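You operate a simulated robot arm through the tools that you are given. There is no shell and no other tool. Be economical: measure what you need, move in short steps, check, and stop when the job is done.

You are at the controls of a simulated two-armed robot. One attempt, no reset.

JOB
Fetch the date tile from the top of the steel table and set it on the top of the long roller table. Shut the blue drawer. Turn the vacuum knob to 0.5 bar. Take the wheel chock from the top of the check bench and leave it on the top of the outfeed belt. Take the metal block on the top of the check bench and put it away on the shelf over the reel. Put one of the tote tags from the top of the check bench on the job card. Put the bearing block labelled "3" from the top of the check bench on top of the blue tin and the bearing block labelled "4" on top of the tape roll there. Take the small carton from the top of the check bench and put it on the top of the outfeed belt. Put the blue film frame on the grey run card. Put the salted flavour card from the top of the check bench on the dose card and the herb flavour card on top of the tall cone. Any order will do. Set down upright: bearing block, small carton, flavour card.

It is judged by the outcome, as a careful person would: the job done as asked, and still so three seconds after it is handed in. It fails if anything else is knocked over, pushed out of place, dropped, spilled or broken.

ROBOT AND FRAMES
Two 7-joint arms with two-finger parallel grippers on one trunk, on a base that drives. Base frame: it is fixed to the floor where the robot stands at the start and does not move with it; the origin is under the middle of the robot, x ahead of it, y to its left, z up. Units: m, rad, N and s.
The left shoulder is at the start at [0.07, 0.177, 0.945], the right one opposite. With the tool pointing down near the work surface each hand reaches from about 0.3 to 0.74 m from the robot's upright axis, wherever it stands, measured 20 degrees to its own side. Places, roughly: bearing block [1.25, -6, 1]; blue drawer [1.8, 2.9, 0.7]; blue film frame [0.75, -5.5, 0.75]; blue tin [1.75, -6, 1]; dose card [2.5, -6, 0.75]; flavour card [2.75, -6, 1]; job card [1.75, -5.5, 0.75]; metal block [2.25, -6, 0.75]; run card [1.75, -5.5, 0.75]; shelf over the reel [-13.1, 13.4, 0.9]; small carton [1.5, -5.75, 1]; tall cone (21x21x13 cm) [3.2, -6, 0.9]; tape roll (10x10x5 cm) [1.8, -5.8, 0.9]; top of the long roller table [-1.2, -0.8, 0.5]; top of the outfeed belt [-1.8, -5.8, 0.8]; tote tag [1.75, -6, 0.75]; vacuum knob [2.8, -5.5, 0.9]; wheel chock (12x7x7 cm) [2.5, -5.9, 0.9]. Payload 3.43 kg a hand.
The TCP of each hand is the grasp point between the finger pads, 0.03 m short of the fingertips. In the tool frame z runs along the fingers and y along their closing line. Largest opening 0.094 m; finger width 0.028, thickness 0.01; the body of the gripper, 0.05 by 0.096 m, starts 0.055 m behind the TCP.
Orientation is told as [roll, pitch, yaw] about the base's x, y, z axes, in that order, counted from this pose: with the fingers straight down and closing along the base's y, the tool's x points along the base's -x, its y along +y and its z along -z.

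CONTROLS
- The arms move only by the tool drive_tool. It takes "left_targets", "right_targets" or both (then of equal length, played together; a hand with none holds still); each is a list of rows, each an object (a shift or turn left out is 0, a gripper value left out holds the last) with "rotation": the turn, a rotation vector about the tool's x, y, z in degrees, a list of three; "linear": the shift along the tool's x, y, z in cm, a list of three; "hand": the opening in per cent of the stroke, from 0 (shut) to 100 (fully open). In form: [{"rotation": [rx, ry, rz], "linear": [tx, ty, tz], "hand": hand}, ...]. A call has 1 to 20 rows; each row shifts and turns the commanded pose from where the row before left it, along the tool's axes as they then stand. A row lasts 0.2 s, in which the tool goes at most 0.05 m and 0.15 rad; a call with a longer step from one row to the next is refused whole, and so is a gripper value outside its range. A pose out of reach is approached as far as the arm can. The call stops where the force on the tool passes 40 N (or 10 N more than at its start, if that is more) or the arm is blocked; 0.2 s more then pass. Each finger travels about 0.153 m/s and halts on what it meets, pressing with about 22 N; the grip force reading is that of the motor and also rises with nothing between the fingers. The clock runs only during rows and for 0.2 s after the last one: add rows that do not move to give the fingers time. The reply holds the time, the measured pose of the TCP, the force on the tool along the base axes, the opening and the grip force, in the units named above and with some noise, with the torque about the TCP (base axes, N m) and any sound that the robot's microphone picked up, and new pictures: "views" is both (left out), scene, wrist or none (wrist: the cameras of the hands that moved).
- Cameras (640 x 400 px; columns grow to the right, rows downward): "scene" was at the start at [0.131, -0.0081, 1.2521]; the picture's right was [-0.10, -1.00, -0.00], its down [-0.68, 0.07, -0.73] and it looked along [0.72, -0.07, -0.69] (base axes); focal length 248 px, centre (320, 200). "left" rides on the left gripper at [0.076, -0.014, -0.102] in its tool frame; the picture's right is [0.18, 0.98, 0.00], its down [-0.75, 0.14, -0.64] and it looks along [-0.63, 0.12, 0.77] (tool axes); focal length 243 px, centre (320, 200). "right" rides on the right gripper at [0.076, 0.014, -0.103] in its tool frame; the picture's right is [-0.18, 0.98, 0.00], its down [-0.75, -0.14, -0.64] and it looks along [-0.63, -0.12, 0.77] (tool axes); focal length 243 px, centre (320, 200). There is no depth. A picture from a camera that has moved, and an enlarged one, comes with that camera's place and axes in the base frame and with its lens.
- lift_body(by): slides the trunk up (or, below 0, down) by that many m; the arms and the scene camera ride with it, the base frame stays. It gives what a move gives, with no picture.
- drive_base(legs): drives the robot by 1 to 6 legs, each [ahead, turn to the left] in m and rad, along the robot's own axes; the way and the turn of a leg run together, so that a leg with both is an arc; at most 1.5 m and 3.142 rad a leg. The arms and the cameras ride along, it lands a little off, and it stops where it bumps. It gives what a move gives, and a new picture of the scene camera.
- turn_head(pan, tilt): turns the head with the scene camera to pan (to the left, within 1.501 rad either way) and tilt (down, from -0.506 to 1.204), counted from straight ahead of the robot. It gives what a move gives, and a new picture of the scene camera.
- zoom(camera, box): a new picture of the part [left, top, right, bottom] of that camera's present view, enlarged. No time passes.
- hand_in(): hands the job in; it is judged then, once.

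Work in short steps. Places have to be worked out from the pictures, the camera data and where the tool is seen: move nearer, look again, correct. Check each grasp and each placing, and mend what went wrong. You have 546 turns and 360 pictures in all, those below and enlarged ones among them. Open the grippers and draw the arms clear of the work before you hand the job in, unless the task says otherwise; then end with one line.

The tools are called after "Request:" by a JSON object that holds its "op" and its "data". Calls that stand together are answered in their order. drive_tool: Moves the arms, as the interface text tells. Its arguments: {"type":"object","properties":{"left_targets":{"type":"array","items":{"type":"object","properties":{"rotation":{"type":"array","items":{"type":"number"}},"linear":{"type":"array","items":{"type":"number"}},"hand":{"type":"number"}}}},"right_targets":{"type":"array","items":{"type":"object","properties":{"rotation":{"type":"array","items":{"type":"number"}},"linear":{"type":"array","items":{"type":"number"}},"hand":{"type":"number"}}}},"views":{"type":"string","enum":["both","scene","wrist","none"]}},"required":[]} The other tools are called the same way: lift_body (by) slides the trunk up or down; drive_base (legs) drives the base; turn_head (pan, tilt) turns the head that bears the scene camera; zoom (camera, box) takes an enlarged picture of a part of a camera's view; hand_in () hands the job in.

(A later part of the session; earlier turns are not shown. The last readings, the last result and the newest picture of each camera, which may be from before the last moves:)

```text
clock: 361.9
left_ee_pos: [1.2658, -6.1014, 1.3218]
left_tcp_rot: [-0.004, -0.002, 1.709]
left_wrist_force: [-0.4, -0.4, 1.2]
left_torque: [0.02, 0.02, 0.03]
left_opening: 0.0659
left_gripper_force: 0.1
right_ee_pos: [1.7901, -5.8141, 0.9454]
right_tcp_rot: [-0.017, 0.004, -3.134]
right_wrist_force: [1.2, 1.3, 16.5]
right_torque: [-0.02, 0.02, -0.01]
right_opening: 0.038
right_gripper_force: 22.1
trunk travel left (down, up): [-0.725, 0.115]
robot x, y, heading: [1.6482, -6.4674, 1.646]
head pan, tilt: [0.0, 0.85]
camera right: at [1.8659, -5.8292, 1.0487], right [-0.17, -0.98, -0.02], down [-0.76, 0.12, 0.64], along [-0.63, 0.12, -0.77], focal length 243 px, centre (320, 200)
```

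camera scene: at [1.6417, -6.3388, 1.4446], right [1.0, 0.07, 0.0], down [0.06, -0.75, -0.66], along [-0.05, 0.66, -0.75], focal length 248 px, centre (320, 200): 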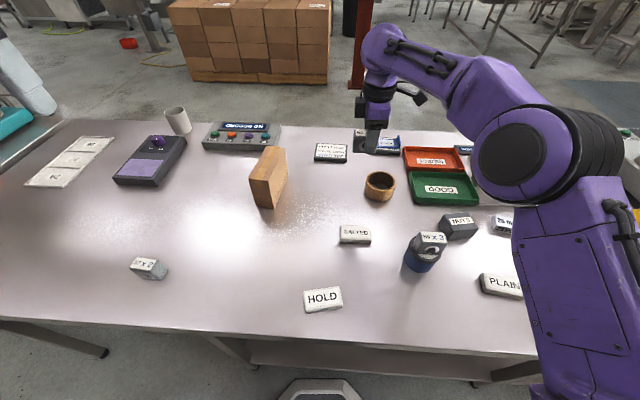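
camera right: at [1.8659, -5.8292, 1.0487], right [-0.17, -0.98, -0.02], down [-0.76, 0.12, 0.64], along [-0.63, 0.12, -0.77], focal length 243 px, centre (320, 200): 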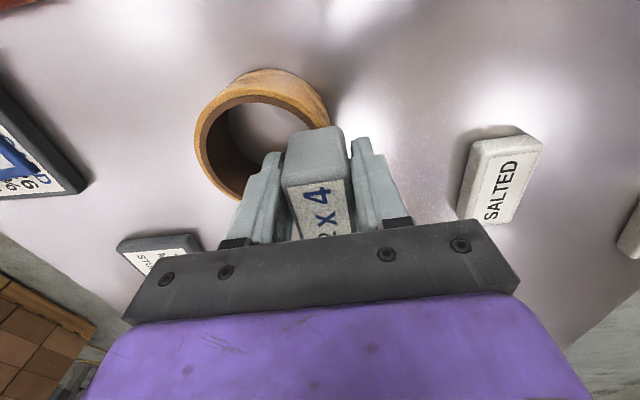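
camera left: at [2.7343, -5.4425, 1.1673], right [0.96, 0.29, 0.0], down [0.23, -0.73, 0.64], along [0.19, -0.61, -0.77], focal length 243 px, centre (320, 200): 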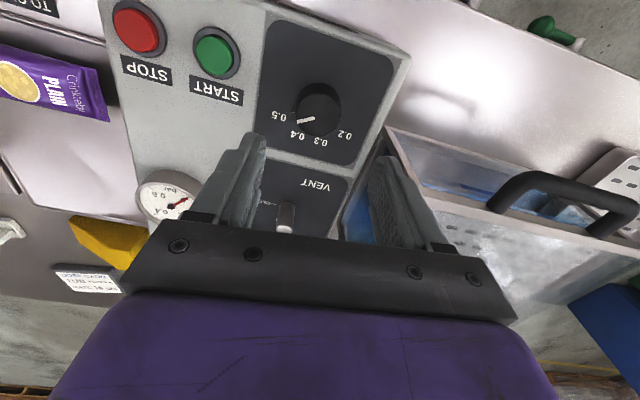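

Contact 16.5 N with nearly zero torque: supported evenly about its centre. Ease, open slowly, check.

Request:
{"op": "drive_tool", "data": {"right_targets": [{"linear": [0, 0, -0.2]}, {"hand": 46}, {}, {}, {"hand": 60}, {}], "views": "wrist"}}

Request:
{"op": "zoom", "data": {"camera": "scene", "box": [330, 130, 458, 220]}}

```text
clock: 363.3
left_ee_pos: [1.2655, -6.0995, 1.3212]
left_tcp_rot: [0.001, -0.001, 1.709]
left_wrist_force: [0.3, -0.2, -0.4]
left_torque: [-0.02, -0.03, -0.02]
left_opening: 0.0657
left_gripper_force: 0.1
right_ee_pos: [1.7912, -5.813, 0.9471]
right_tcp_rot: [-0.011, 0.006, -3.132]
right_wrist_force: [0.2, -0.6, -0.4]
right_torque: [-0.02, 0.01, 0.03]
right_opening: 0.0567
right_gripper_force: 0.0
trunk travel left (down, up): [-0.725, 0.115]
robot x, y, heading: [1.6493, -6.4644, 1.646]
head pan, tilt: [0.0, 0.85]
camera right: at [1.867, -5.828, 1.0483], right [-0.17, -0.98, -0.01], down [-0.76, 0.13, 0.64], along [-0.63, 0.12, -0.77], focal length 243 px, centre (320, 200)
```

right: 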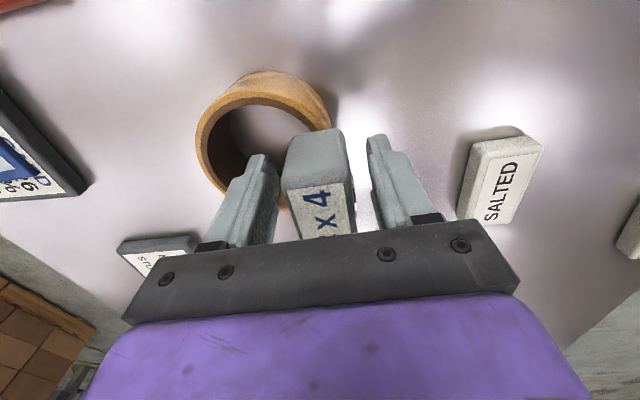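

```text
4.44 times, centred on (394, 175) of scene
camera zoom: at [1.6408, -6.3379, 1.4445], right [1.0, 0.07, 0.0], down [0.06, -0.75, -0.66], along [-0.05, 0.66, -0.75], focal length 1104 px, centre (-9, 311)
```

zoom: 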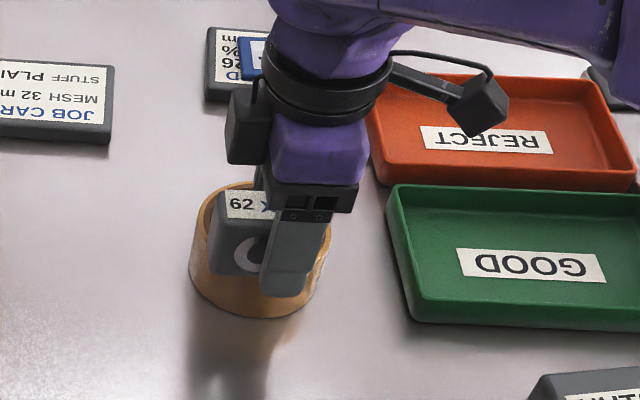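

Stable. Rise straight up.

Request:
{"op": "drive_tool", "data": {"right_targets": [{"linear": [0, 0, -2]}, {"linear": [0, 0, -3]}, {"linear": [0, 0, -4]}, {"linear": [0, 0, -4]}, {"linear": [0, 3, -3]}, {"linear": [0, 4, 0]}], "views": "scene"}}

Request:
{"op": "zoom", "data": {"camera": "scene", "box": [310, 130, 530, 310]}}

```text
clock: 364.7
left_ee_pos: [1.2679, -6.1016, 1.3222]
left_tcp_rot: [0.0, -0.004, 1.709]
left_wrist_force: [0.5, 0.0, 0.4]
left_torque: [0.04, 0.01, -0.02]
left_opening: 0.0658
left_gripper_force: 0.0
right_ee_pos: [1.7921, -5.8868, 1.1015]
right_tcp_rot: [-0.013, 0.003, -3.13]
right_wrist_force: [0.9, 0.6, -0.1]
right_torque: [0.02, 0.02, 0.0]
right_opening: 0.0566
right_gripper_force: 0.0
trunk travel left (down, up): [-0.725, 0.115]
robot x, y, heading: [1.6521, -6.4634, 1.645]
head pan, tilt: [0.0, 0.85]
camera scene: at [1.6412, -6.3404, 1.4447], right [1.0, 0.08, 0.0], down [0.06, -0.75, -0.66], along [-0.05, 0.66, -0.75], focal length 248 px, centre (320, 200)
```

scene: 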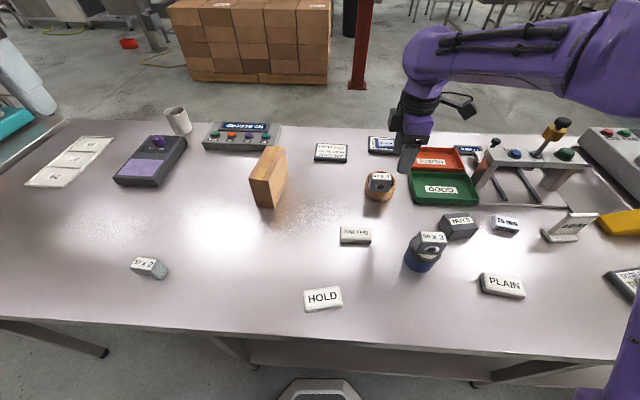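

```text
2.22 times, centred on (420, 220) of scene
camera zoom: at [1.6412, -6.3404, 1.4447], right [1.0, 0.08, 0.0], down [0.06, -0.75, -0.66], along [-0.05, 0.66, -0.75], focal length 552 px, centre (98, 156)
```

zoom: 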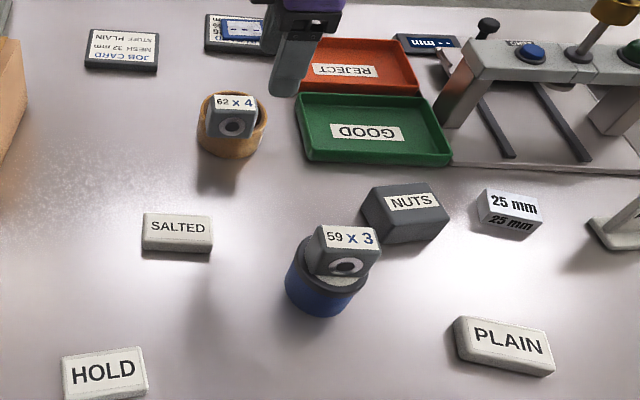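

Both blocks done. Next I pick the PLAIN tote tag at ≈ (2.055, -6.06), yaw ≈ -0.3, with the right hand.

Request:
{"op": "drive_tool", "data": {"right_targets": [{"linear": [4.2, 2.2, 0], "rotation": [0, 0, 0], "hand": 80}, {"linear": [4.2, 2.2, 0]}, {"linear": [4.2, 2.2, 0]}, {"linear": [4.2, 2.4, 0]}, {"linear": [4.2, 2.4, 0]}, {"linear": [1.2, 4.4, 0]}, {"rotation": [0, 0, 6]}, {"rotation": [0, 0, 6]}, {"rotation": [0, 0, 5]}, {"linear": [0, 0, 3]}], "views": "both"}}

```text
clock: 366.9
left_ee_pos: [1.2697, -6.0974, 1.3208]
left_tcp_rot: [-0.001, 0.0, 1.707]
left_wrist_force: [-0.4, 1.0, 0.1]
left_torque: [-0.01, 0.02, 0.01]
left_opening: 0.0658
left_gripper_force: 0.0
right_ee_pos: [2.0185, -6.0395, 1.0726]
right_tcp_rot: [-0.011, 0.0, 2.853]
right_wrist_force: [0.6, 0.2, 0.1]
right_torque: [-0.02, 0.02, -0.03]
right_opening: 0.0753
right_gripper_force: 0.1
trunk travel left (down, up): [-0.725, 0.115]
robot x, y, heading: [1.651, -6.4671, 1.644]
head pan, tilt: [0.0, 0.85]
camera scene: at [1.6434, -6.3369, 1.4445], right [1.0, 0.07, 0.0], down [0.06, -0.75, -0.66], along [-0.05, 0.66, -0.75], focal length 248 px, centre (320, 200)
camera right: at [2.0876, -6.0764, 1.1758], right [-0.46, -0.89, -0.01], down [-0.68, 0.34, 0.64], along [-0.57, 0.3, -0.76], focal length 243 px, centre (320, 200)
```

scene: 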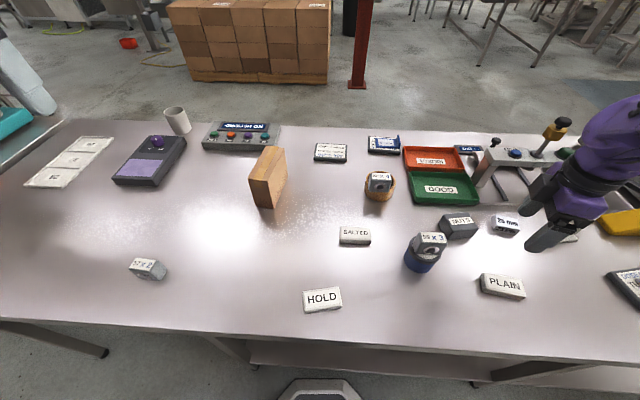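
right: 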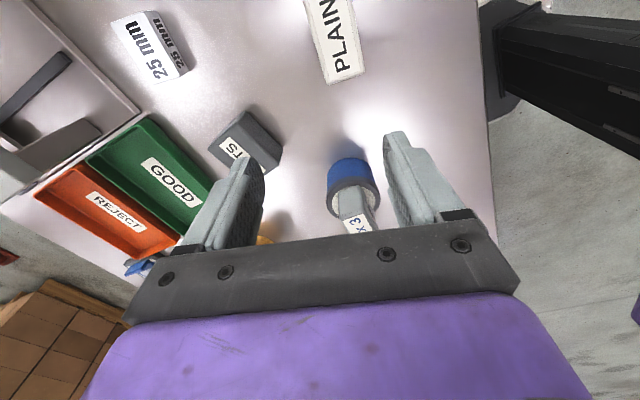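

PLAIN tag centre ≈ (2.052, -6.074). Align and lower.

Request:
{"op": "drive_tool", "data": {"right_targets": [{"linear": [4.1, 2.3, 0]}, {"linear": [0, 0, 4]}, {"linear": [0, 0, 4]}, {"linear": [0, 0, 4]}, {"linear": [0, 0, 3]}, {}], "views": "wrist"}}

```text
clock: 368.3
left_ee_pos: [1.2669, -6.1001, 1.3212]
left_tcp_rot: [-0.004, -0.001, 1.709]
left_wrist_force: [-0.1, -0.1, -0.1]
left_torque: [0.03, -0.03, 0.01]
left_opening: 0.0658
left_gripper_force: 0.0
right_ee_pos: [2.0467, -6.0759, 0.9235]
right_tcp_rot: [-0.013, 0.001, 2.856]
right_wrist_force: [-0.2, -0.1, 0.3]
right_torque: [0.04, -0.01, -0.01]
right_opening: 0.0752
right_gripper_force: 0.1
trunk travel left (down, up): [-0.725, 0.115]
robot x, y, heading: [1.6515, -6.4675, 1.643]
head pan, tilt: [0.0, 0.85]
camera right: at [2.1157, -6.1129, 1.0259], right [-0.45, -0.89, -0.01], down [-0.69, 0.34, 0.64], along [-0.57, 0.3, -0.77], focal length 243 px, centre (320, 200)
```

right: 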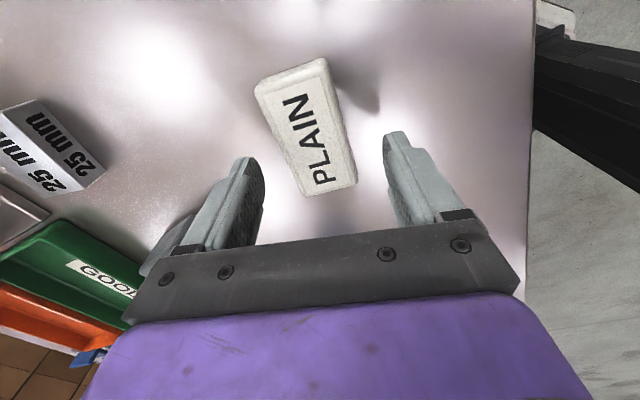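

Aligned; small shift, descend to z ≈ 0.893, close and lift.

Request:
{"op": "drive_tool", "data": {"right_targets": [{"linear": [1.2, -0.5, 1.5]}, {"linear": [0, 0, 1.0]}, {"linear": [0, 0, 0.5]}, {"hand": 0}, {}, {}, {}], "views": "wrist"}}

```text
clock: 369.9
left_ee_pos: [1.2675, -6.0999, 1.3209]
left_tcp_rot: [-0.002, 0.0, 1.708]
left_wrist_force: [-0.5, -0.5, -0.2]
left_torque: [0.0, -0.01, 0.02]
left_opening: 0.0659
left_gripper_force: 0.0
right_ee_pos: [2.0603, -6.0723, 0.8941]
right_tcp_rot: [-0.012, 0.0, 2.854]
right_wrist_force: [-0.3, 0.4, 2.9]
right_torque: [0.01, 0.22, -0.05]
right_opening: 0.0437
right_gripper_force: 22.3
trunk travel left (down, up): [-0.725, 0.115]
robot x, y, heading: [1.6502, -6.4675, 1.639]
head pan, tilt: [0.0, 0.85]
camera right: at [2.1296, -6.1089, 0.9966], right [-0.45, -0.89, -0.01], down [-0.69, 0.34, 0.64], along [-0.57, 0.3, -0.77], focal length 243 px, centre (320, 200)
```

right: 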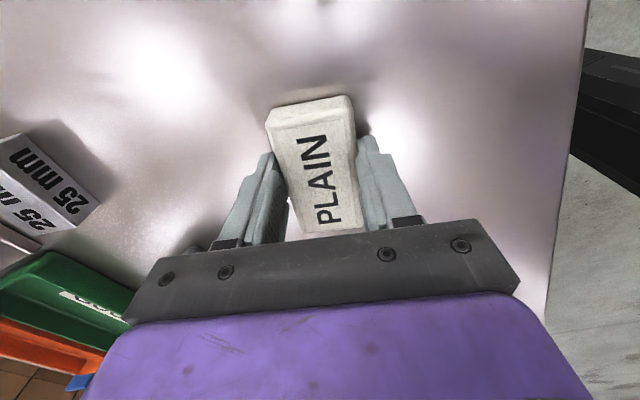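

Tag gripped. Lift it high and in; then drive to x ≈ 2.6 for the chock.

Request:
{"op": "drive_tool", "data": {"right_targets": [{"linear": [0, 0, -4]}, {"linear": [0, 0, -4.5]}, {"linear": [0, 0, -4.5]}, {"linear": [0, 0, -4.5]}, {"linear": [0, 0, -4.5]}, {"linear": [0, 0, -4.5]}, {"linear": [0, 0, -4.5]}, {"linear": [-4, 2, 0]}, {"linear": [-4, 2, 0]}, {"linear": [-2, 2, 0]}], "views": "none"}}

Request:
{"op": "drive_base", "data": {"legs": [[-0.2, 0], [0, -1.64], [0.95, 0], [0, 1.57], [0.2, 0]]}}

```text
clock: 372.1
left_ee_pos: [1.2673, -6.0996, 1.3214]
left_tcp_rot: [-0.002, -0.002, 1.707]
left_wrist_force: [0.3, 0.8, -0.6]
left_torque: [0.0, 0.01, -0.01]
left_opening: 0.0659
left_gripper_force: 0.1
right_ee_pos: [1.9969, -6.0477, 1.2003]
right_tcp_rot: [-0.003, -0.013, 2.851]
right_wrist_force: [0.5, -0.2, 0.0]
right_torque: [-0.01, -0.01, -0.03]
right_opening: 0.0438
right_gripper_force: 21.7
right hand out of reach, approached as far as the arm can: row 8, 9, 10
trunk travel left (down, up): [-0.725, 0.115]
robot x, y, heading: [1.6534, -6.4633, 1.651]
head pan, tilt: [0.0, 0.85]
```

```text
clock: 387.4
left_ee_pos: [2.3425, -6.105, 1.3213]
left_tcp_rot: [-0.002, -0.001, 1.536]
left_wrist_force: [0.8, -0.5, 0.4]
left_torque: [-0.02, 0.02, 0.0]
left_opening: 0.0658
left_gripper_force: 0.1
right_ee_pos: [3.0705, -6.1788, 1.201]
right_tcp_rot: [-0.006, -0.015, 2.679]
right_wrist_force: [-0.7, -0.6, 0.6]
right_torque: [0.04, -0.02, 0.0]
right_opening: 0.044
right_gripper_force: 21.9
trunk travel left (down, up): [-0.725, 0.115]
robot x, y, heading: [2.6597, -6.5334, 1.474]
head pan, tilt: [0.0, 0.85]
camera scene: at [2.6704, -6.4049, 1.4447], right [1.0, -0.1, 0.0], down [-0.07, -0.75, -0.66], along [0.06, 0.66, -0.75], focal length 248 px, centre (320, 200)
```

scene: 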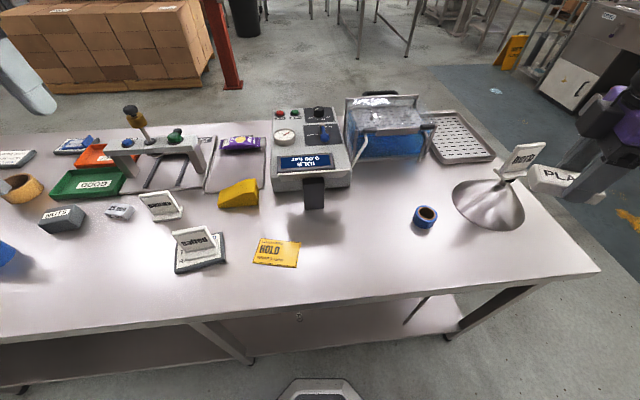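

Chock at ≈ (2.485, -5.88). I edge 0.07 m nearer and rotate the left hand to close along y, opening it fully.

Request:
{"op": "drive_base", "data": {"legs": [[0.07, 0]]}}

Request:
{"op": "drive_tool", "data": {"left_targets": [{"rotation": [0, 0, 8], "hand": 100}, {"rotation": [0, 0, 8]}, {"rotation": [0, 0, 8]}, {"rotation": [0, 0, 8]}, {"rotation": [0, 0, 8]}, {"rotation": [0, 0, 8]}, {"rotation": [0, 0, 8]}, {"rotation": [0, 0, 8]}, {"rotation": [0, 0, 8]}, {"rotation": [0, 0, 8]}, {"rotation": [0, 0, 8]}, {"linear": [-3.2, 0, 3.5]}, {"linear": [-3, 2, 3.3]}, {"linear": [-3, 2, 3.3]}, {"linear": [-2, 3, 3]}, {"linear": [-2, 3, 3]}, {"linear": [-1, 3, 3]}], "views": "wrist"}}

```text
clock: 388.4
left_ee_pos: [2.3501, -6.0415, 1.3239]
left_tcp_rot: [-0.004, -0.007, 1.538]
left_wrist_force: [0.2, -1.6, -0.1]
left_torque: [0.04, 0.03, 0.01]
left_opening: 0.0658
left_gripper_force: 0.0
right_ee_pos: [3.0768, -6.1109, 1.2033]
right_tcp_rot: [-0.009, -0.018, 2.681]
right_wrist_force: [-0.4, -0.5, -0.5]
right_torque: [0.07, -0.06, -0.02]
right_opening: 0.0439
right_gripper_force: 22.2
trunk travel left (down, up): [-0.725, 0.115]
robot x, y, heading: [2.6658, -6.4641, 1.477]
head pan, tilt: [0.0, 0.85]
camera scene: at [2.6766, -6.3392, 1.4452], right [1.0, -0.1, 0.0], down [-0.07, -0.74, -0.66], along [0.06, 0.66, -0.75], focal length 248 px, centre (320, 200)
```

scene: 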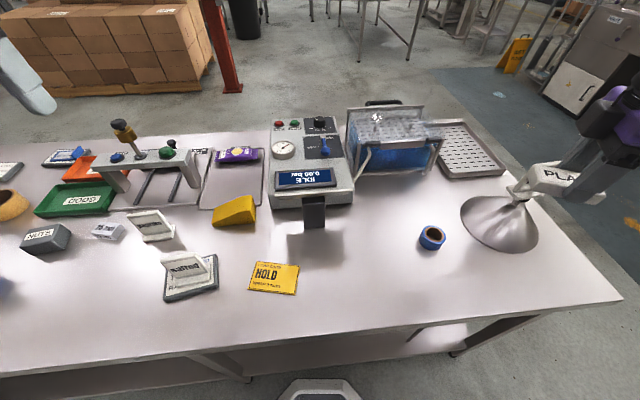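

```text
clock: 392.0
left_ee_pos: [2.4893, -5.9009, 1.1284]
left_tcp_rot: [0.001, -0.001, 0.004]
left_wrist_force: [0.0, 0.4, -0.2]
left_torque: [-0.07, -0.02, -0.01]
left_opening: 0.0941
left_gripper_force: 0.1
right_ee_pos: [3.0783, -6.1039, 1.1998]
right_tcp_rot: [-0.002, -0.017, 2.681]
right_wrist_force: [-1.0, 0.3, -0.4]
right_torque: [-0.01, 0.01, -0.02]
right_opening: 0.0441
right_gripper_force: 22.2
trunk travel left (down, up): [-0.725, 0.115]
robot x, y, heading: [2.667, -6.4623, 1.477]
head pan, tilt: [0.0, 0.85]
camera left: at [2.4127, -5.9157, 1.2297], right [-0.19, 0.98, 0.0], down [0.75, 0.14, 0.64], along [0.63, 0.12, -0.77], focal length 243 px, centre (320, 200)
```

left: 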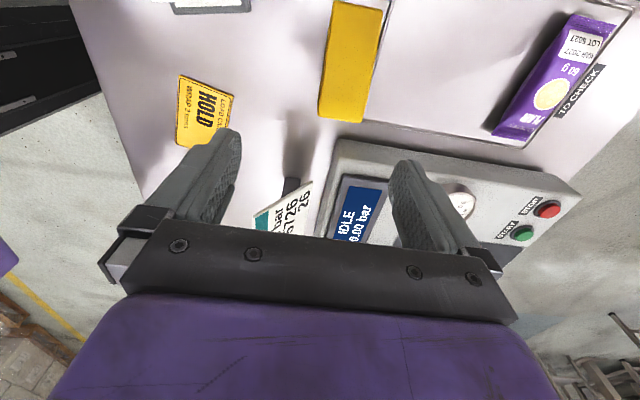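

Chock lies along x at y ≈ -5.868, x 2.41–2.53, close to the tray and check-card sign. I'll grip at x ≈ 2.46 with tips above the tray (TCP z 0.915). First move over and partway down.

Request:
{"op": "drive_tool", "data": {"left_targets": [{"linear": [2.9, 1.5, 0]}, {"linear": [0, 1.8, 0]}, {"linear": [0, 0, 4]}, {"linear": [0, 0, 4]}, {"linear": [0, 0, 4]}, {"linear": [0, 0, 3]}, {}], "views": "both"}}

```text
clock: 393.6
left_ee_pos: [2.463, -5.871, 0.9784]
left_tcp_rot: [0.0, -0.003, 0.001]
left_wrist_force: [1.2, -0.2, 0.4]
left_torque: [0.05, -0.03, 0.03]
left_opening: 0.0939
left_gripper_force: 0.1
right_ee_pos: [3.0764, -6.1057, 1.1999]
right_tcp_rot: [-0.003, -0.019, 2.681]
right_wrist_force: [0.4, -0.1, -0.3]
right_torque: [0.0, 0.0, -0.01]
right_opening: 0.0439
right_gripper_force: 22.2
trunk travel left (down, up): [-0.725, 0.115]
robot x, y, heading: [2.6643, -6.461, 1.471]
head pan, tilt: [0.0, 0.85]
camera scene: at [2.677, -6.3328, 1.4445], right [1.0, -0.1, 0.0], down [-0.07, -0.75, -0.66], along [0.06, 0.66, -0.75], focal length 248 px, centre (320, 200)
camera left: at [2.3878, -5.8861, 1.0802], right [-0.19, 0.98, 0.0], down [0.75, 0.14, 0.64], along [0.63, 0.12, -0.76], focal length 243 px, centre (320, 200)
```

scene: 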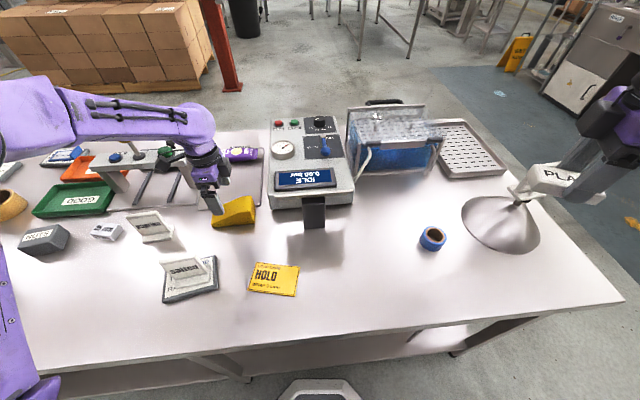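
left: 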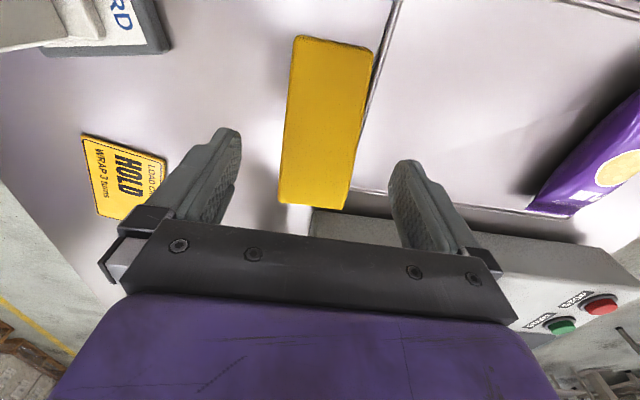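

Centred. Descend to 0.916 and close.

Request:
{"op": "drive_tool", "data": {"left_targets": [{"linear": [0, 0.2, 3]}, {"linear": [0, 0, 2]}, {"linear": [0, 0, 1.2]}, {"hand": 0}, {}, {}, {}], "views": "wrist"}}

```text
clock: 395.2
left_ee_pos: [2.4613, -5.8684, 0.9169]
left_tcp_rot: [0.003, -0.003, 0.001]
left_wrist_force: [0.2, -1.1, 2.0]
left_torque: [-0.17, 0.07, 0.22]
left_opening: 0.0599
left_gripper_force: 21.9
right_ee_pos: [3.0777, -6.1055, 1.1998]
right_tcp_rot: [-0.003, -0.017, 2.681]
right_wrist_force: [-0.2, 0.2, 0.0]
right_torque: [0.01, 0.01, -0.01]
right_opening: 0.0442
right_gripper_force: 22.7
trunk travel left (down, up): [-0.725, 0.115]
robot x, y, heading: [2.6636, -6.4572, 1.476]
head pan, tilt: [0.0, 0.85]
camera left: at [2.3863, -5.8834, 1.0195], right [-0.19, 0.98, 0.0], down [0.75, 0.14, 0.64], along [0.63, 0.12, -0.76], focal length 243 px, centre (320, 200)
```

left: 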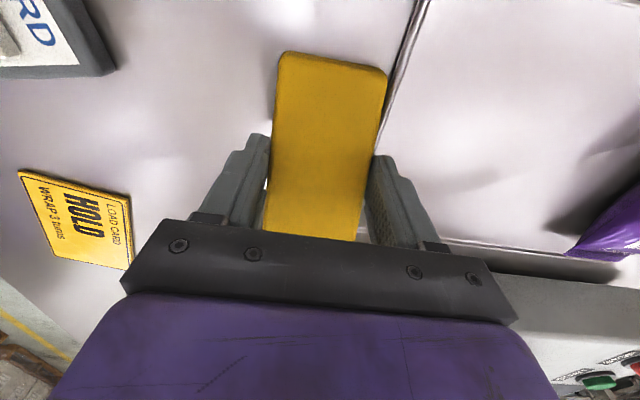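

Chock gripped. Lift and draw in, then back off and look west for the way to the outfeed belt.

Request:
{"op": "drive_tool", "data": {"left_targets": [{"linear": [0, 0, -3]}, {"linear": [0, 0, -4.5]}, {"linear": [0, 0, -4.5]}, {"linear": [0, 0, -4.5]}, {"linear": [0, 0, -4.5]}, {"linear": [0, -2, -4]}, {"linear": [0, -4, 0]}, {"linear": [0, -4, 0]}, {"linear": [0, -4, 0]}], "views": "none"}}

Request:
{"op": "drive_base", "data": {"legs": [[-0.3, 0], [0, 1.67]]}}

Request:
{"op": "turn_head", "data": {"pan": -0.2, "tilt": 0.35}}

```text
clock: 397.2
left_ee_pos: [2.46, -6.007, 1.1665]
left_tcp_rot: [0.003, -0.006, 0.004]
left_wrist_force: [-0.8, -0.2, -2.3]
left_torque: [0.01, 0.08, -0.02]
left_opening: 0.0598
left_gripper_force: 22.1
right_ee_pos: [3.0724, -6.1062, 1.2018]
right_tcp_rot: [-0.005, -0.014, 2.683]
right_wrist_force: [0.1, 0.0, -0.2]
right_torque: [-0.03, -0.05, 0.02]
right_opening: 0.0441
right_gripper_force: 22.1
trunk travel left (down, up): [-0.725, 0.115]
robot x, y, heading: [2.6652, -6.4596, 1.473]
head pan, tilt: [0.0, 0.85]
```

```text
clock: 403.1
left_ee_pos: [2.1907, -6.9722, 1.1674]
left_tcp_rot: [0.003, -0.001, 1.6]
left_wrist_force: [-0.2, 0.0, -3.0]
left_torque: [-0.04, -0.01, -0.01]
left_opening: 0.0597
left_gripper_force: 22.1
right_ee_pos: [2.2707, -6.3563, 1.1998]
right_tcp_rot: [-0.002, -0.014, -2.006]
right_wrist_force: [0.2, -0.5, -0.4]
right_torque: [0.02, 0.02, 0.0]
right_opening: 0.0441
right_gripper_force: 21.6
trunk travel left (down, up): [-0.725, 0.115]
robot x, y, heading: [2.6341, -6.7573, 3.075]
head pan, tilt: [0.0, 0.85]
camera scene: at [2.5075, -6.7486, 1.4445], right [0.07, 1.0, 0.0], down [0.75, -0.05, -0.66], along [-0.66, 0.04, -0.75], focal length 248 px, centre (320, 200)
```

scene: 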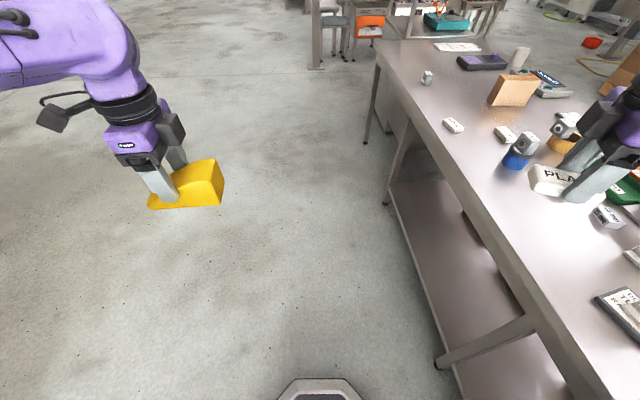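

```text
clock: 404.1
left_ee_pos: [2.1908, -6.972, 1.1665]
left_tcp_rot: [0.0, -0.001, 1.6]
left_wrist_force: [0.1, 0.3, -3.4]
left_torque: [-0.06, -0.02, 0.0]
left_opening: 0.0596
left_gripper_force: 22.0
right_ee_pos: [2.2713, -6.3566, 1.1991]
right_tcp_rot: [-0.001, -0.018, -2.004]
right_wrist_force: [-0.1, -0.3, -0.6]
right_torque: [0.01, -0.02, 0.0]
right_opening: 0.044
right_gripper_force: 22.4
trunk travel left (down, up): [-0.725, 0.115]
robot x, y, heading: [2.6359, -6.7552, 3.071]
head pan, tilt: [-0.201, 0.351]
camera scene: at [2.4958, -6.7293, 1.488], right [0.26, 0.96, 0.0], down [0.33, -0.09, -0.94], along [-0.91, 0.25, -0.34], focal length 248 px, centre (320, 200)
```

scene: 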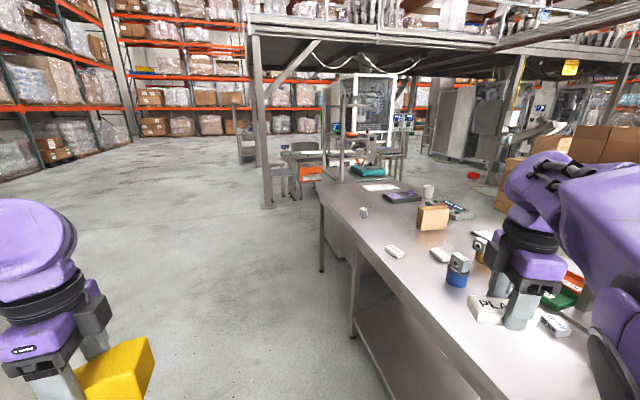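

Way west is clear along y ≈ -6.75 (a post stands at (-1.4, -6.5)). I drive 3.2 m west.

Request:
{"op": "drive_base", "data": {"legs": [[0, 0.07], [1.5, 0], [1.5, 0], [0.2, 0]]}}

Request:
{"op": "turn_head", "data": {"pan": -0.5, "tilt": 0.45}}

```text
clock: 420.2
left_ee_pos: [-0.9904, -7.0491, 1.1688]
left_tcp_rot: [0.003, -0.001, 1.692]
left_wrist_force: [0.7, 0.6, -3.4]
left_torque: [-0.05, -0.01, 0.02]
left_opening: 0.0598
left_gripper_force: 22.5
right_ee_pos: [-0.9647, -6.4293, 1.2008]
right_tcp_rot: [-0.003, -0.014, -1.918]
right_wrist_force: [0.4, 0.1, -0.1]
right_torque: [0.02, 0.0, 0.02]
right_opening: 0.0441
right_gripper_force: 22.3
trunk travel left (down, up): [-0.725, 0.115]
robot x, y, heading: [-0.5666, -6.7947, -3.121]
head pan, tilt: [-0.201, 0.351]
camera scene: at [-0.7079, -6.7794, 1.4883], right [0.18, 0.98, 0.0], down [0.34, -0.06, -0.94], along [-0.92, 0.17, -0.34], focal length 248 px, centre (320, 200)
```

scene: 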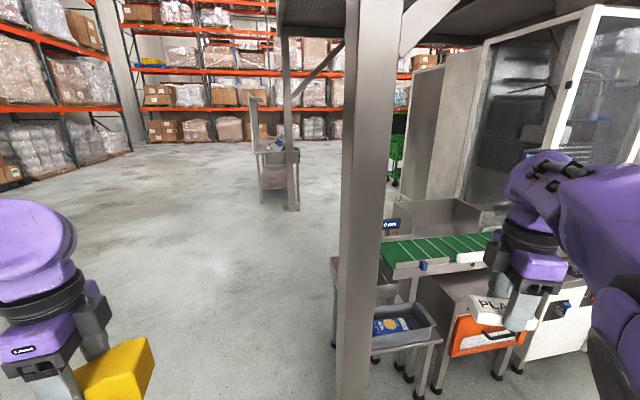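

```text
clock: 421.0
left_ee_pos: [-0.9927, -7.0491, 1.1665]
left_tcp_rot: [0.003, -0.001, 1.693]
left_wrist_force: [-0.2, -0.3, -2.7]
left_torque: [-0.06, 0.0, 0.01]
left_opening: 0.0594
left_gripper_force: 21.8
right_ee_pos: [-0.9673, -6.4285, 1.2]
right_tcp_rot: [0.0, -0.017, -1.916]
right_wrist_force: [-0.6, -0.6, -0.2]
right_torque: [0.01, -0.02, 0.01]
right_opening: 0.0439
right_gripper_force: 22.7
trunk travel left (down, up): [-0.725, 0.115]
robot x, y, heading: [-0.5662, -6.7933, -3.118]
head pan, tilt: [-0.499, 0.45]
camera scene: at [-0.7006, -6.754, 1.4788], right [0.46, 0.89, 0.0], down [0.39, -0.2, -0.9], along [-0.8, 0.41, -0.44], focal length 248 px, centre (320, 200)
```

scene: 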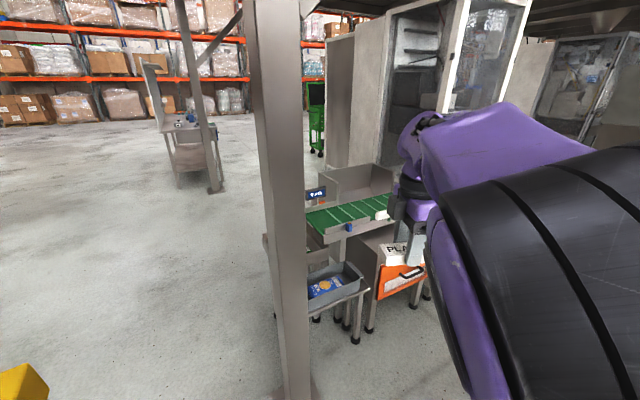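

The green belt (x ≈ -1.6…-1.85, y ≈ -6.26…-5.8) with the reject bin must be the outfeed. I look to the right for the passage between it and the cabinets.

Request:
{"op": "turn_head", "data": {"pan": -1.3, "tilt": 0.6}}

```text
clock: 422.1
left_ee_pos: [-0.9924, -7.0495, 1.1669]
left_tcp_rot: [0.003, -0.001, 1.693]
left_wrist_force: [0.4, 0.3, -2.1]
left_torque: [-0.06, -0.01, 0.02]
left_opening: 0.0601
left_gripper_force: 22.0
right_ee_pos: [-0.9673, -6.4272, 1.1979]
right_tcp_rot: [-0.002, -0.016, -1.917]
right_wrist_force: [0.7, 1.1, 0.9]
right_torque: [0.0, 0.0, 0.03]
right_opening: 0.0439
right_gripper_force: 22.0
trunk travel left (down, up): [-0.725, 0.115]
robot x, y, heading: [-0.5644, -6.7963, -3.116]
head pan, tilt: [-1.3, 0.6]
camera scene: at [-0.6438, -6.7114, 1.4654], right [0.96, 0.29, 0.0], down [0.16, -0.54, -0.83], along [-0.24, 0.79, -0.56], focal length 248 px, centre (320, 200)
```

scene: 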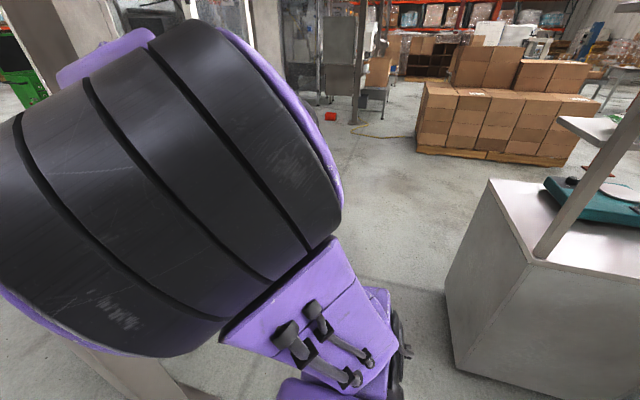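

Cabinet's west side is at x ≈ -0.13; the passage is clear. I go via x ≈ -0.78 to y ≈ -5.92 and face west toward the belt.

Request:
{"op": "drive_base", "data": {"legs": [[0.2, 0], [0, -1.6], [0.88, 0], [0, 1.57]]}}

Request:
{"op": "turn_head", "data": {"pan": 0, "tilt": 0.7}}

```text
clock: 435.6
left_ee_pos: [-1.1888, -6.1233, 1.1674]
left_tcp_rot: [0.001, -0.002, 1.576]
left_wrist_force: [-0.5, 0.2, -3.0]
left_torque: [-0.07, -0.02, 0.04]
left_opening: 0.0597
left_gripper_force: 22.4
right_ee_pos: [-1.0936, -5.5085, 1.199]
right_tcp_rot: [-0.001, -0.016, -2.033]
right_wrist_force: [-0.4, -0.2, -0.2]
right_torque: [0.01, -0.02, 0.02]
right_opening: 0.0439
right_gripper_force: 22.4
trunk travel left (down, up): [-0.725, 0.115]
robot x, y, heading: [-0.738, -5.9198, 3.048]
head pan, tilt: [-1.3, 0.6]
camera scene: at [-0.8045, -5.8278, 1.4654], right [0.98, 0.18, 0.0], down [0.1, -0.56, -0.83], along [-0.15, 0.81, -0.56], focal length 248 px, centre (320, 200)
```

scene: 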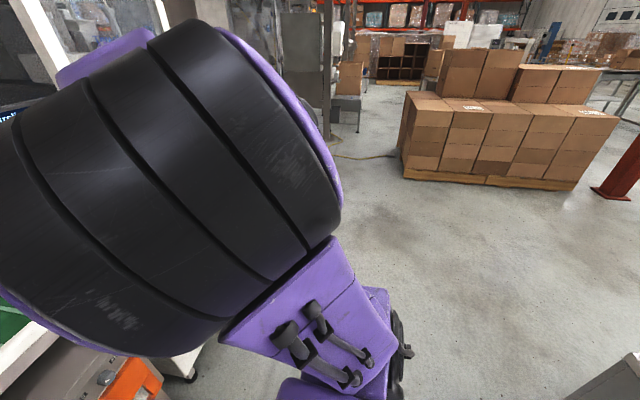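

```text
clock: 437.1
left_ee_pos: [-1.1887, -6.1235, 1.1669]
left_tcp_rot: [0.001, -0.002, 1.576]
left_wrist_force: [0.7, 0.4, -3.4]
left_torque: [-0.06, 0.02, -0.02]
left_opening: 0.06
left_gripper_force: 22.3
right_ee_pos: [-1.094, -5.5097, 1.1981]
right_tcp_rot: [-0.003, -0.018, -2.031]
right_wrist_force: [0.6, 0.2, -0.2]
right_torque: [0.02, 0.0, -0.02]
right_opening: 0.0438
right_gripper_force: 21.8
trunk travel left (down, up): [-0.725, 0.115]
robot x, y, heading: [-0.7395, -5.9228, 3.053]
head pan, tilt: [0.0, 0.7]
camera scene: at [-0.8735, -5.907, 1.4567], right [0.09, 1.0, 0.0], down [0.64, -0.06, -0.76], along [-0.76, 0.07, -0.64], focal length 248 px, centre (320, 200)
```

scene: 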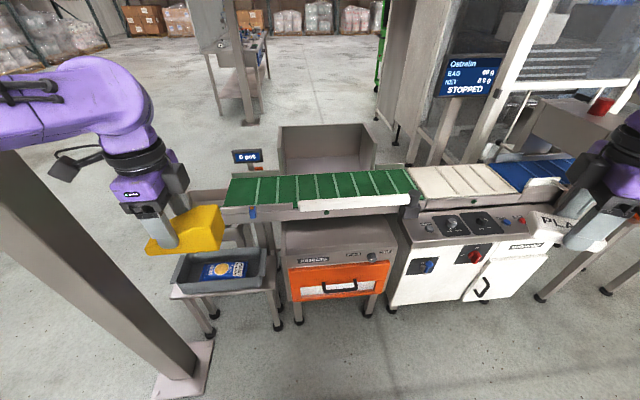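

The green belt is the outfeed (top ≈ 0.8, centre x ≈ -1.735, y -6.25…-5.43). To keep clear of the post I shift 0.22 m north, then approach.

Request:
{"op": "drive_base", "data": {"legs": [[0, -1.48], [0.22, 0], [0, 1.57], [0.33, 0]]}}

```text
clock: 447.9
left_ee_pos: [-1.5164, -5.8669, 1.1672]
left_tcp_rot: [0.0, -0.001, 1.568]
left_wrist_force: [-0.8, 0.4, -3.1]
left_torque: [-0.07, 0.01, 0.04]
left_opening: 0.0598
left_gripper_force: 21.9
right_ee_pos: [-1.4132, -5.2547, 1.2003]
right_tcp_rot: [-0.003, -0.017, -2.04]
right_wrist_force: [0.3, 0.7, -0.3]
right_torque: [-0.01, 0.03, 0.02]
right_opening: 0.0439
right_gripper_force: 22.1
trunk travel left (down, up): [-0.725, 0.115]
robot x, y, heading: [-1.0648, -5.6659, 3.031]
head pan, tilt: [0.0, 0.7]
camera scene: at [-1.1982, -5.653, 1.4568], right [0.1, 0.99, 0.0], down [0.64, -0.07, -0.77], along [-0.76, 0.08, -0.64], focal length 248 px, centre (320, 200)
```

scene: 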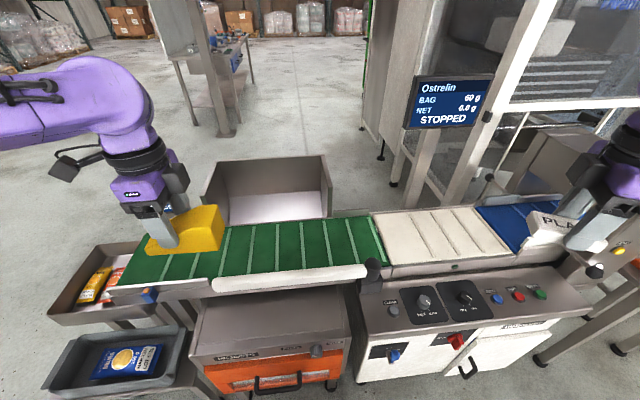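

I lower to z ≈ 0.99, then move forward over the belt centre (-1.735, -5.87).

Request:
{"op": "drive_tool", "data": {"left_targets": [{"linear": [0, 0, 4.5]}, {"linear": [0, 0, 4.5]}, {"linear": [0, 0, 4.5]}, {"linear": [0, 0, 4.5]}, {"linear": [0, 4.4, 0]}, {"linear": [0, 4.4, 0]}, {"linear": [0, 4.4, 0]}, {"linear": [0, 4.4, 0]}, {"linear": [0, 4.2, 0]}, {}], "views": "both"}}

```text
clock: 450.1
left_ee_pos: [-1.7368, -5.8683, 0.9863]
left_tcp_rot: [0.002, -0.001, 1.567]
left_wrist_force: [0.5, 0.3, -2.6]
left_torque: [-0.06, 0.03, -0.01]
left_opening: 0.0598
left_gripper_force: 21.9
right_ee_pos: [-1.4138, -5.2537, 1.1996]
right_tcp_rot: [-0.001, -0.016, -2.042]
right_wrist_force: [0.2, -0.1, -0.2]
right_torque: [-0.02, 0.03, -0.04]
right_opening: 0.0439
right_gripper_force: 21.9
trunk travel left (down, up): [-0.725, 0.115]
robot x, y, heading: [-1.0642, -5.6681, 3.037]
head pan, tilt: [0.0, 0.7]
camera scene: at [-1.198, -5.6529, 1.4569], right [0.1, 0.99, 0.0], down [0.64, -0.07, -0.77], along [-0.76, 0.08, -0.64], focal length 248 px, centre (320, 200)
camera left: at [-1.7221, -5.9446, 1.0882], right [-0.98, -0.18, 0.0], down [-0.14, 0.75, 0.64], along [-0.12, 0.63, -0.76], focal length 243 px, centre (320, 200)
```

scene: 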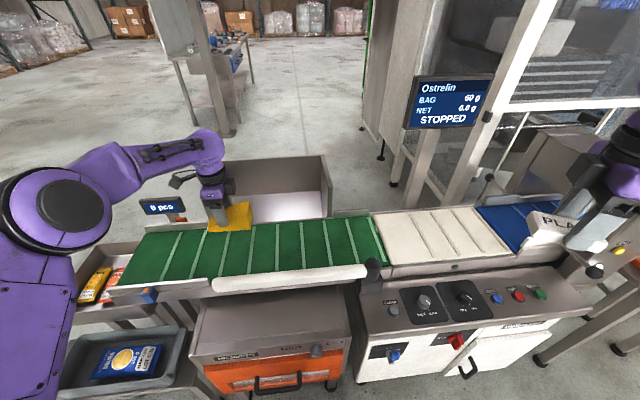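
left: 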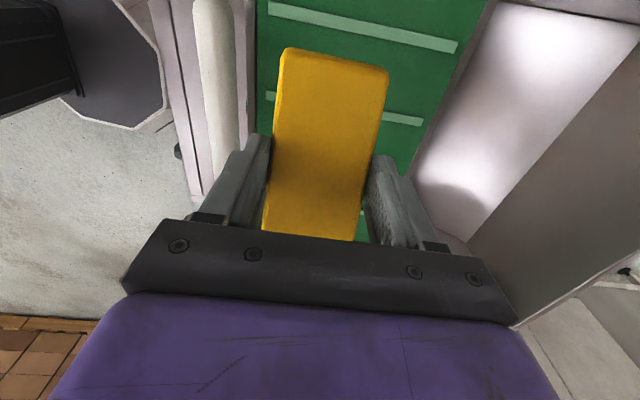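

Over the belt; shift 1 cm further in and lower to contact (expected z ≈ 0.86).

Request:
{"op": "drive_tool", "data": {"left_targets": [{"linear": [0, 1, 3]}, {"linear": [0, 0, 4]}, {"linear": [0, 0, 3]}, {"linear": [0, 0, 1]}, {"linear": [0, 0, 0.5]}, {"linear": [0, 0, 0.5]}, {"linear": [0, 0, 0.5]}, {"linear": [0, 0, 0.5]}, {"linear": [0, 0, 0.4]}, {}], "views": "none"}}

```text
clock: 452.3
left_ee_pos: [-1.747, -5.8648, 0.8524]
left_tcp_rot: [0.002, -0.002, 1.566]
left_wrist_force: [-0.1, -0.3, -2.4]
left_torque: [-0.06, 0.0, 0.0]
left_opening: 0.0595
left_gripper_force: 21.7
right_ee_pos: [-1.4149, -5.2529, 1.1973]
right_tcp_rot: [-0.001, -0.018, -2.043]
right_wrist_force: [-0.6, -0.1, -0.4]
right_torque: [-0.04, -0.01, -0.01]
right_opening: 0.0437
right_gripper_force: 21.8
trunk travel left (down, up): [-0.725, 0.115]
robot x, y, heading: [-1.0648, -5.6679, 3.036]
head pan, tilt: [0.0, 0.7]
```

Request:
{"op": "drive_tool", "data": {"left_targets": [{"linear": [0, 0, 0.5]}, {"linear": [0, 0, 0.5]}, {"linear": [0, 0, 0.4]}, {"linear": [0, 0, 0.4]}, {"linear": [0, 0, 0.4]}, {}], "views": "none"}}

```text
clock: 453.7
left_ee_pos: [-1.7467, -5.8629, 0.8301]
left_tcp_rot: [0.003, -0.001, 1.565]
left_wrist_force: [-0.3, 0.0, -2.2]
left_torque: [-0.07, -0.04, -0.01]
left_opening: 0.0598
left_gripper_force: 22.3
right_ee_pos: [-1.4155, -5.253, 1.1993]
right_tcp_rot: [-0.002, -0.017, -2.043]
right_wrist_force: [-0.2, -0.1, 0.2]
right_torque: [-0.02, -0.03, 0.04]
right_opening: 0.0437
right_gripper_force: 21.3
trunk travel left (down, up): [-0.725, 0.115]
robot x, y, heading: [-1.0646, -5.6648, 3.041]
head pan, tilt: [0.0, 0.7]
```

Still no contact; I look.

Request:
{"op": "drive_tool", "data": {"left_targets": [{"linear": [0, 0, 0.4]}, {"linear": [0, 0, 0.4]}, {}], "views": "wrist"}}

```text
clock: 454.5
left_ee_pos: [-1.7463, -5.8636, 0.824]
left_tcp_rot: [0.0, 0.0, 1.565]
left_wrist_force: [0.3, 0.4, -2.5]
left_torque: [-0.06, -0.03, -0.02]
left_opening: 0.0599
left_gripper_force: 21.7
right_ee_pos: [-1.4161, -5.2531, 1.2012]
right_tcp_rot: [-0.003, -0.016, -2.042]
right_wrist_force: [0.3, -0.1, -0.5]
right_torque: [0.01, 0.03, 0.01]
right_opening: 0.0441
right_gripper_force: 22.2
trunk travel left (down, up): [-0.725, 0.115]
robot x, y, heading: [-1.0619, -5.6677, 3.039]
head pan, tilt: [0.0, 0.7]
camera left: at [-1.7315, -5.9409, 0.925], right [-0.98, -0.18, 0.0], down [-0.14, 0.75, 0.64], along [-0.12, 0.63, -0.77], focal length 243 px, centre (320, 200)
```

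left: 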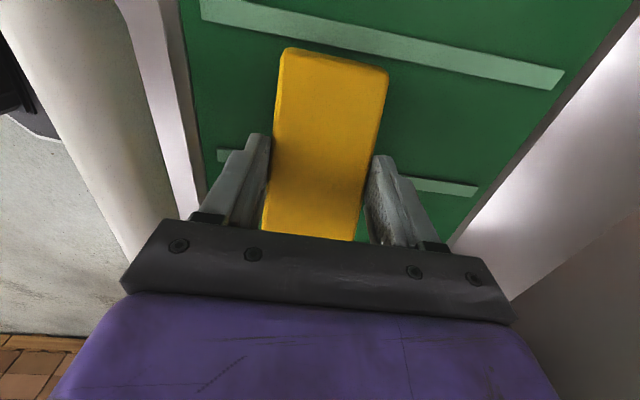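

Belt surface is lower than estimated; I continue slowly.

Request:
{"op": "drive_tool", "data": {"left_targets": [{"linear": [0, 0, 0.5]}, {"linear": [0, 0, 0.5]}, {"linear": [0, 0, 0.5]}, {"linear": [0, 0, 0.5]}, {"linear": [0, 0, 0.5]}, {"linear": [0, 0, 0.5]}, {}], "views": "none"}}

```text
clock: 455.6
left_ee_pos: [-1.7464, -5.8635, 0.812]
left_tcp_rot: [0.014, -0.003, 1.57]
left_wrist_force: [10.5, 1.0, 15.8]
left_torque: [-0.26, -0.54, 0.0]
left_opening: 0.0596
left_gripper_force: 22.1
right_ee_pos: [-1.4103, -5.2512, 1.1999]
right_tcp_rot: [-0.006, -0.019, -2.04]
right_wrist_force: [0.1, 0.1, -1.0]
right_torque: [0.03, 0.01, -0.02]
right_opening: 0.0442
right_gripper_force: 22.1
trunk travel left (down, up): [-0.725, 0.115]
robot x, y, heading: [-1.0634, -5.6691, 3.041]
head pan, tilt: [0.0, 0.7]
stopped in row 5 (left hand): the force on the tool passed its limit (the readings are from after the stop); the commanded pose is now the measured one
```

Contact (belt/cleat at ≈ 0.755). Ease up 1 mm, open and rise.

Request:
{"op": "drive_tool", "data": {"left_targets": [{"linear": [0, 0, -0.1]}, {}, {"hand": 75}, {}, {"hand": 95}, {}, {"linear": [0, 0, -3]}, {"linear": [0, 0, -4]}, {"linear": [0, 0, -4]}, {"linear": [0, 0, -4]}], "views": "wrist"}}

```text
clock: 457.8
left_ee_pos: [-1.7454, -5.8686, 0.9597]
left_tcp_rot: [0.011, -0.003, 1.57]
left_wrist_force: [0.8, -1.1, 0.1]
left_torque: [0.01, 0.02, 0.01]
left_opening: 0.0893
left_gripper_force: 0.1
right_ee_pos: [-1.4141, -5.2521, 1.1999]
right_tcp_rot: [-0.004, -0.02, -2.041]
right_wrist_force: [1.3, 1.0, -0.4]
right_torque: [0.03, 0.05, 0.01]
right_opening: 0.0441
right_gripper_force: 22.2
trunk travel left (down, up): [-0.725, 0.115]
robot x, y, heading: [-1.0646, -5.667, 3.04]
head pan, tilt: [0.0, 0.7]
camera left: at [-1.7295, -5.9442, 1.0606], right [-0.98, -0.18, 0.01], down [-0.13, 0.75, 0.65], along [-0.12, 0.63, -0.76], focal length 243 px, centre (320, 200)
```

left: 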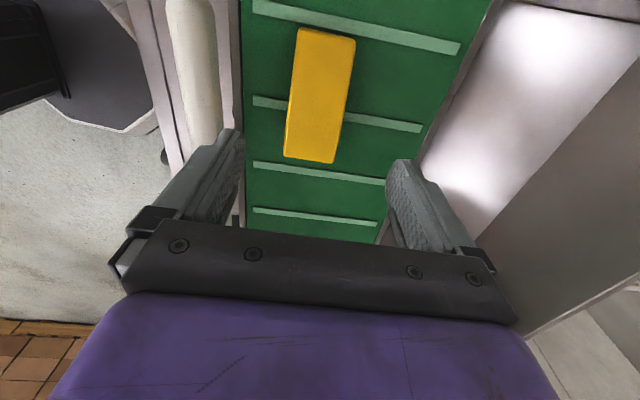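

Chock placed. I retract the left hand, back off and drive round to the bench front with the tag.

Request:
{"op": "drive_tool", "data": {"left_targets": [{"linear": [0, 0, -4.5]}, {"linear": [0, 0, -4.5]}, {"linear": [0, 0, -4.5]}, {"linear": [0, 0, -4.5]}, {"linear": [0, -4.5, 0]}, {"linear": [0, -4.5, 0]}, {"linear": [0, -4.5, 0]}, {"linear": [0, -4.5, 0]}, {"linear": [0, -4.5, 0]}], "views": "none"}}

Request:
{"op": "drive_base", "data": {"legs": [[-0.4, 0], [0, -1.47], [0.95, 0], [0, -1.57], [1.3, 0], [1.2, 0]]}}

```text
clock: 459.8
left_ee_pos: [-1.5181, -5.8679, 1.1367]
left_tcp_rot: [0.013, -0.007, 1.569]
left_wrist_force: [0.0, -0.4, 0.2]
left_torque: [0.04, -0.01, 0.03]
left_opening: 0.089
left_gripper_force: 0.0
right_ee_pos: [-1.4147, -5.2583, 1.2014]
right_tcp_rot: [-0.005, -0.013, -2.04]
right_wrist_force: [-0.7, -1.2, -0.1]
right_torque: [0.07, 0.04, -0.02]
right_opening: 0.0439
right_gripper_force: 22.4
trunk travel left (down, up): [-0.725, 0.115]
robot x, y, heading: [-1.0627, -5.6681, 3.038]
head pan, tilt: [0.0, 0.7]
```

```text
clock: 486.1
left_ee_pos: [2.2704, -4.3781, 1.1371]
left_tcp_rot: [0.011, -0.003, -1.407]
left_wrist_force: [0.2, -0.4, 0.9]
left_torque: [-0.03, -0.01, -0.01]
left_opening: 0.0891
left_gripper_force: 0.2
right_ee_pos: [2.2688, -4.9982, 1.1991]
right_tcp_rot: [0.0, -0.017, 1.266]
right_wrist_force: [0.5, 0.3, 0.0]
right_torque: [0.02, -0.04, 0.03]
right_opening: 0.044
right_gripper_force: 21.8
trunk travel left (down, up): [-0.725, 0.115]
robot x, y, heading: [1.8542, -4.6507, 0.058]
head pan, tilt: [0.0, 0.7]
camera scene: at [1.9876, -4.6396, 1.4568], right [0.06, -1.0, 0.0], down [-0.64, -0.04, -0.77], along [0.76, 0.05, -0.64], focal length 248 px, centre (320, 200)
```

scene: 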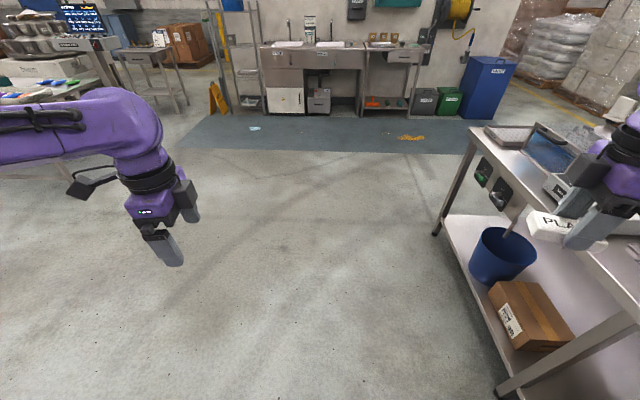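

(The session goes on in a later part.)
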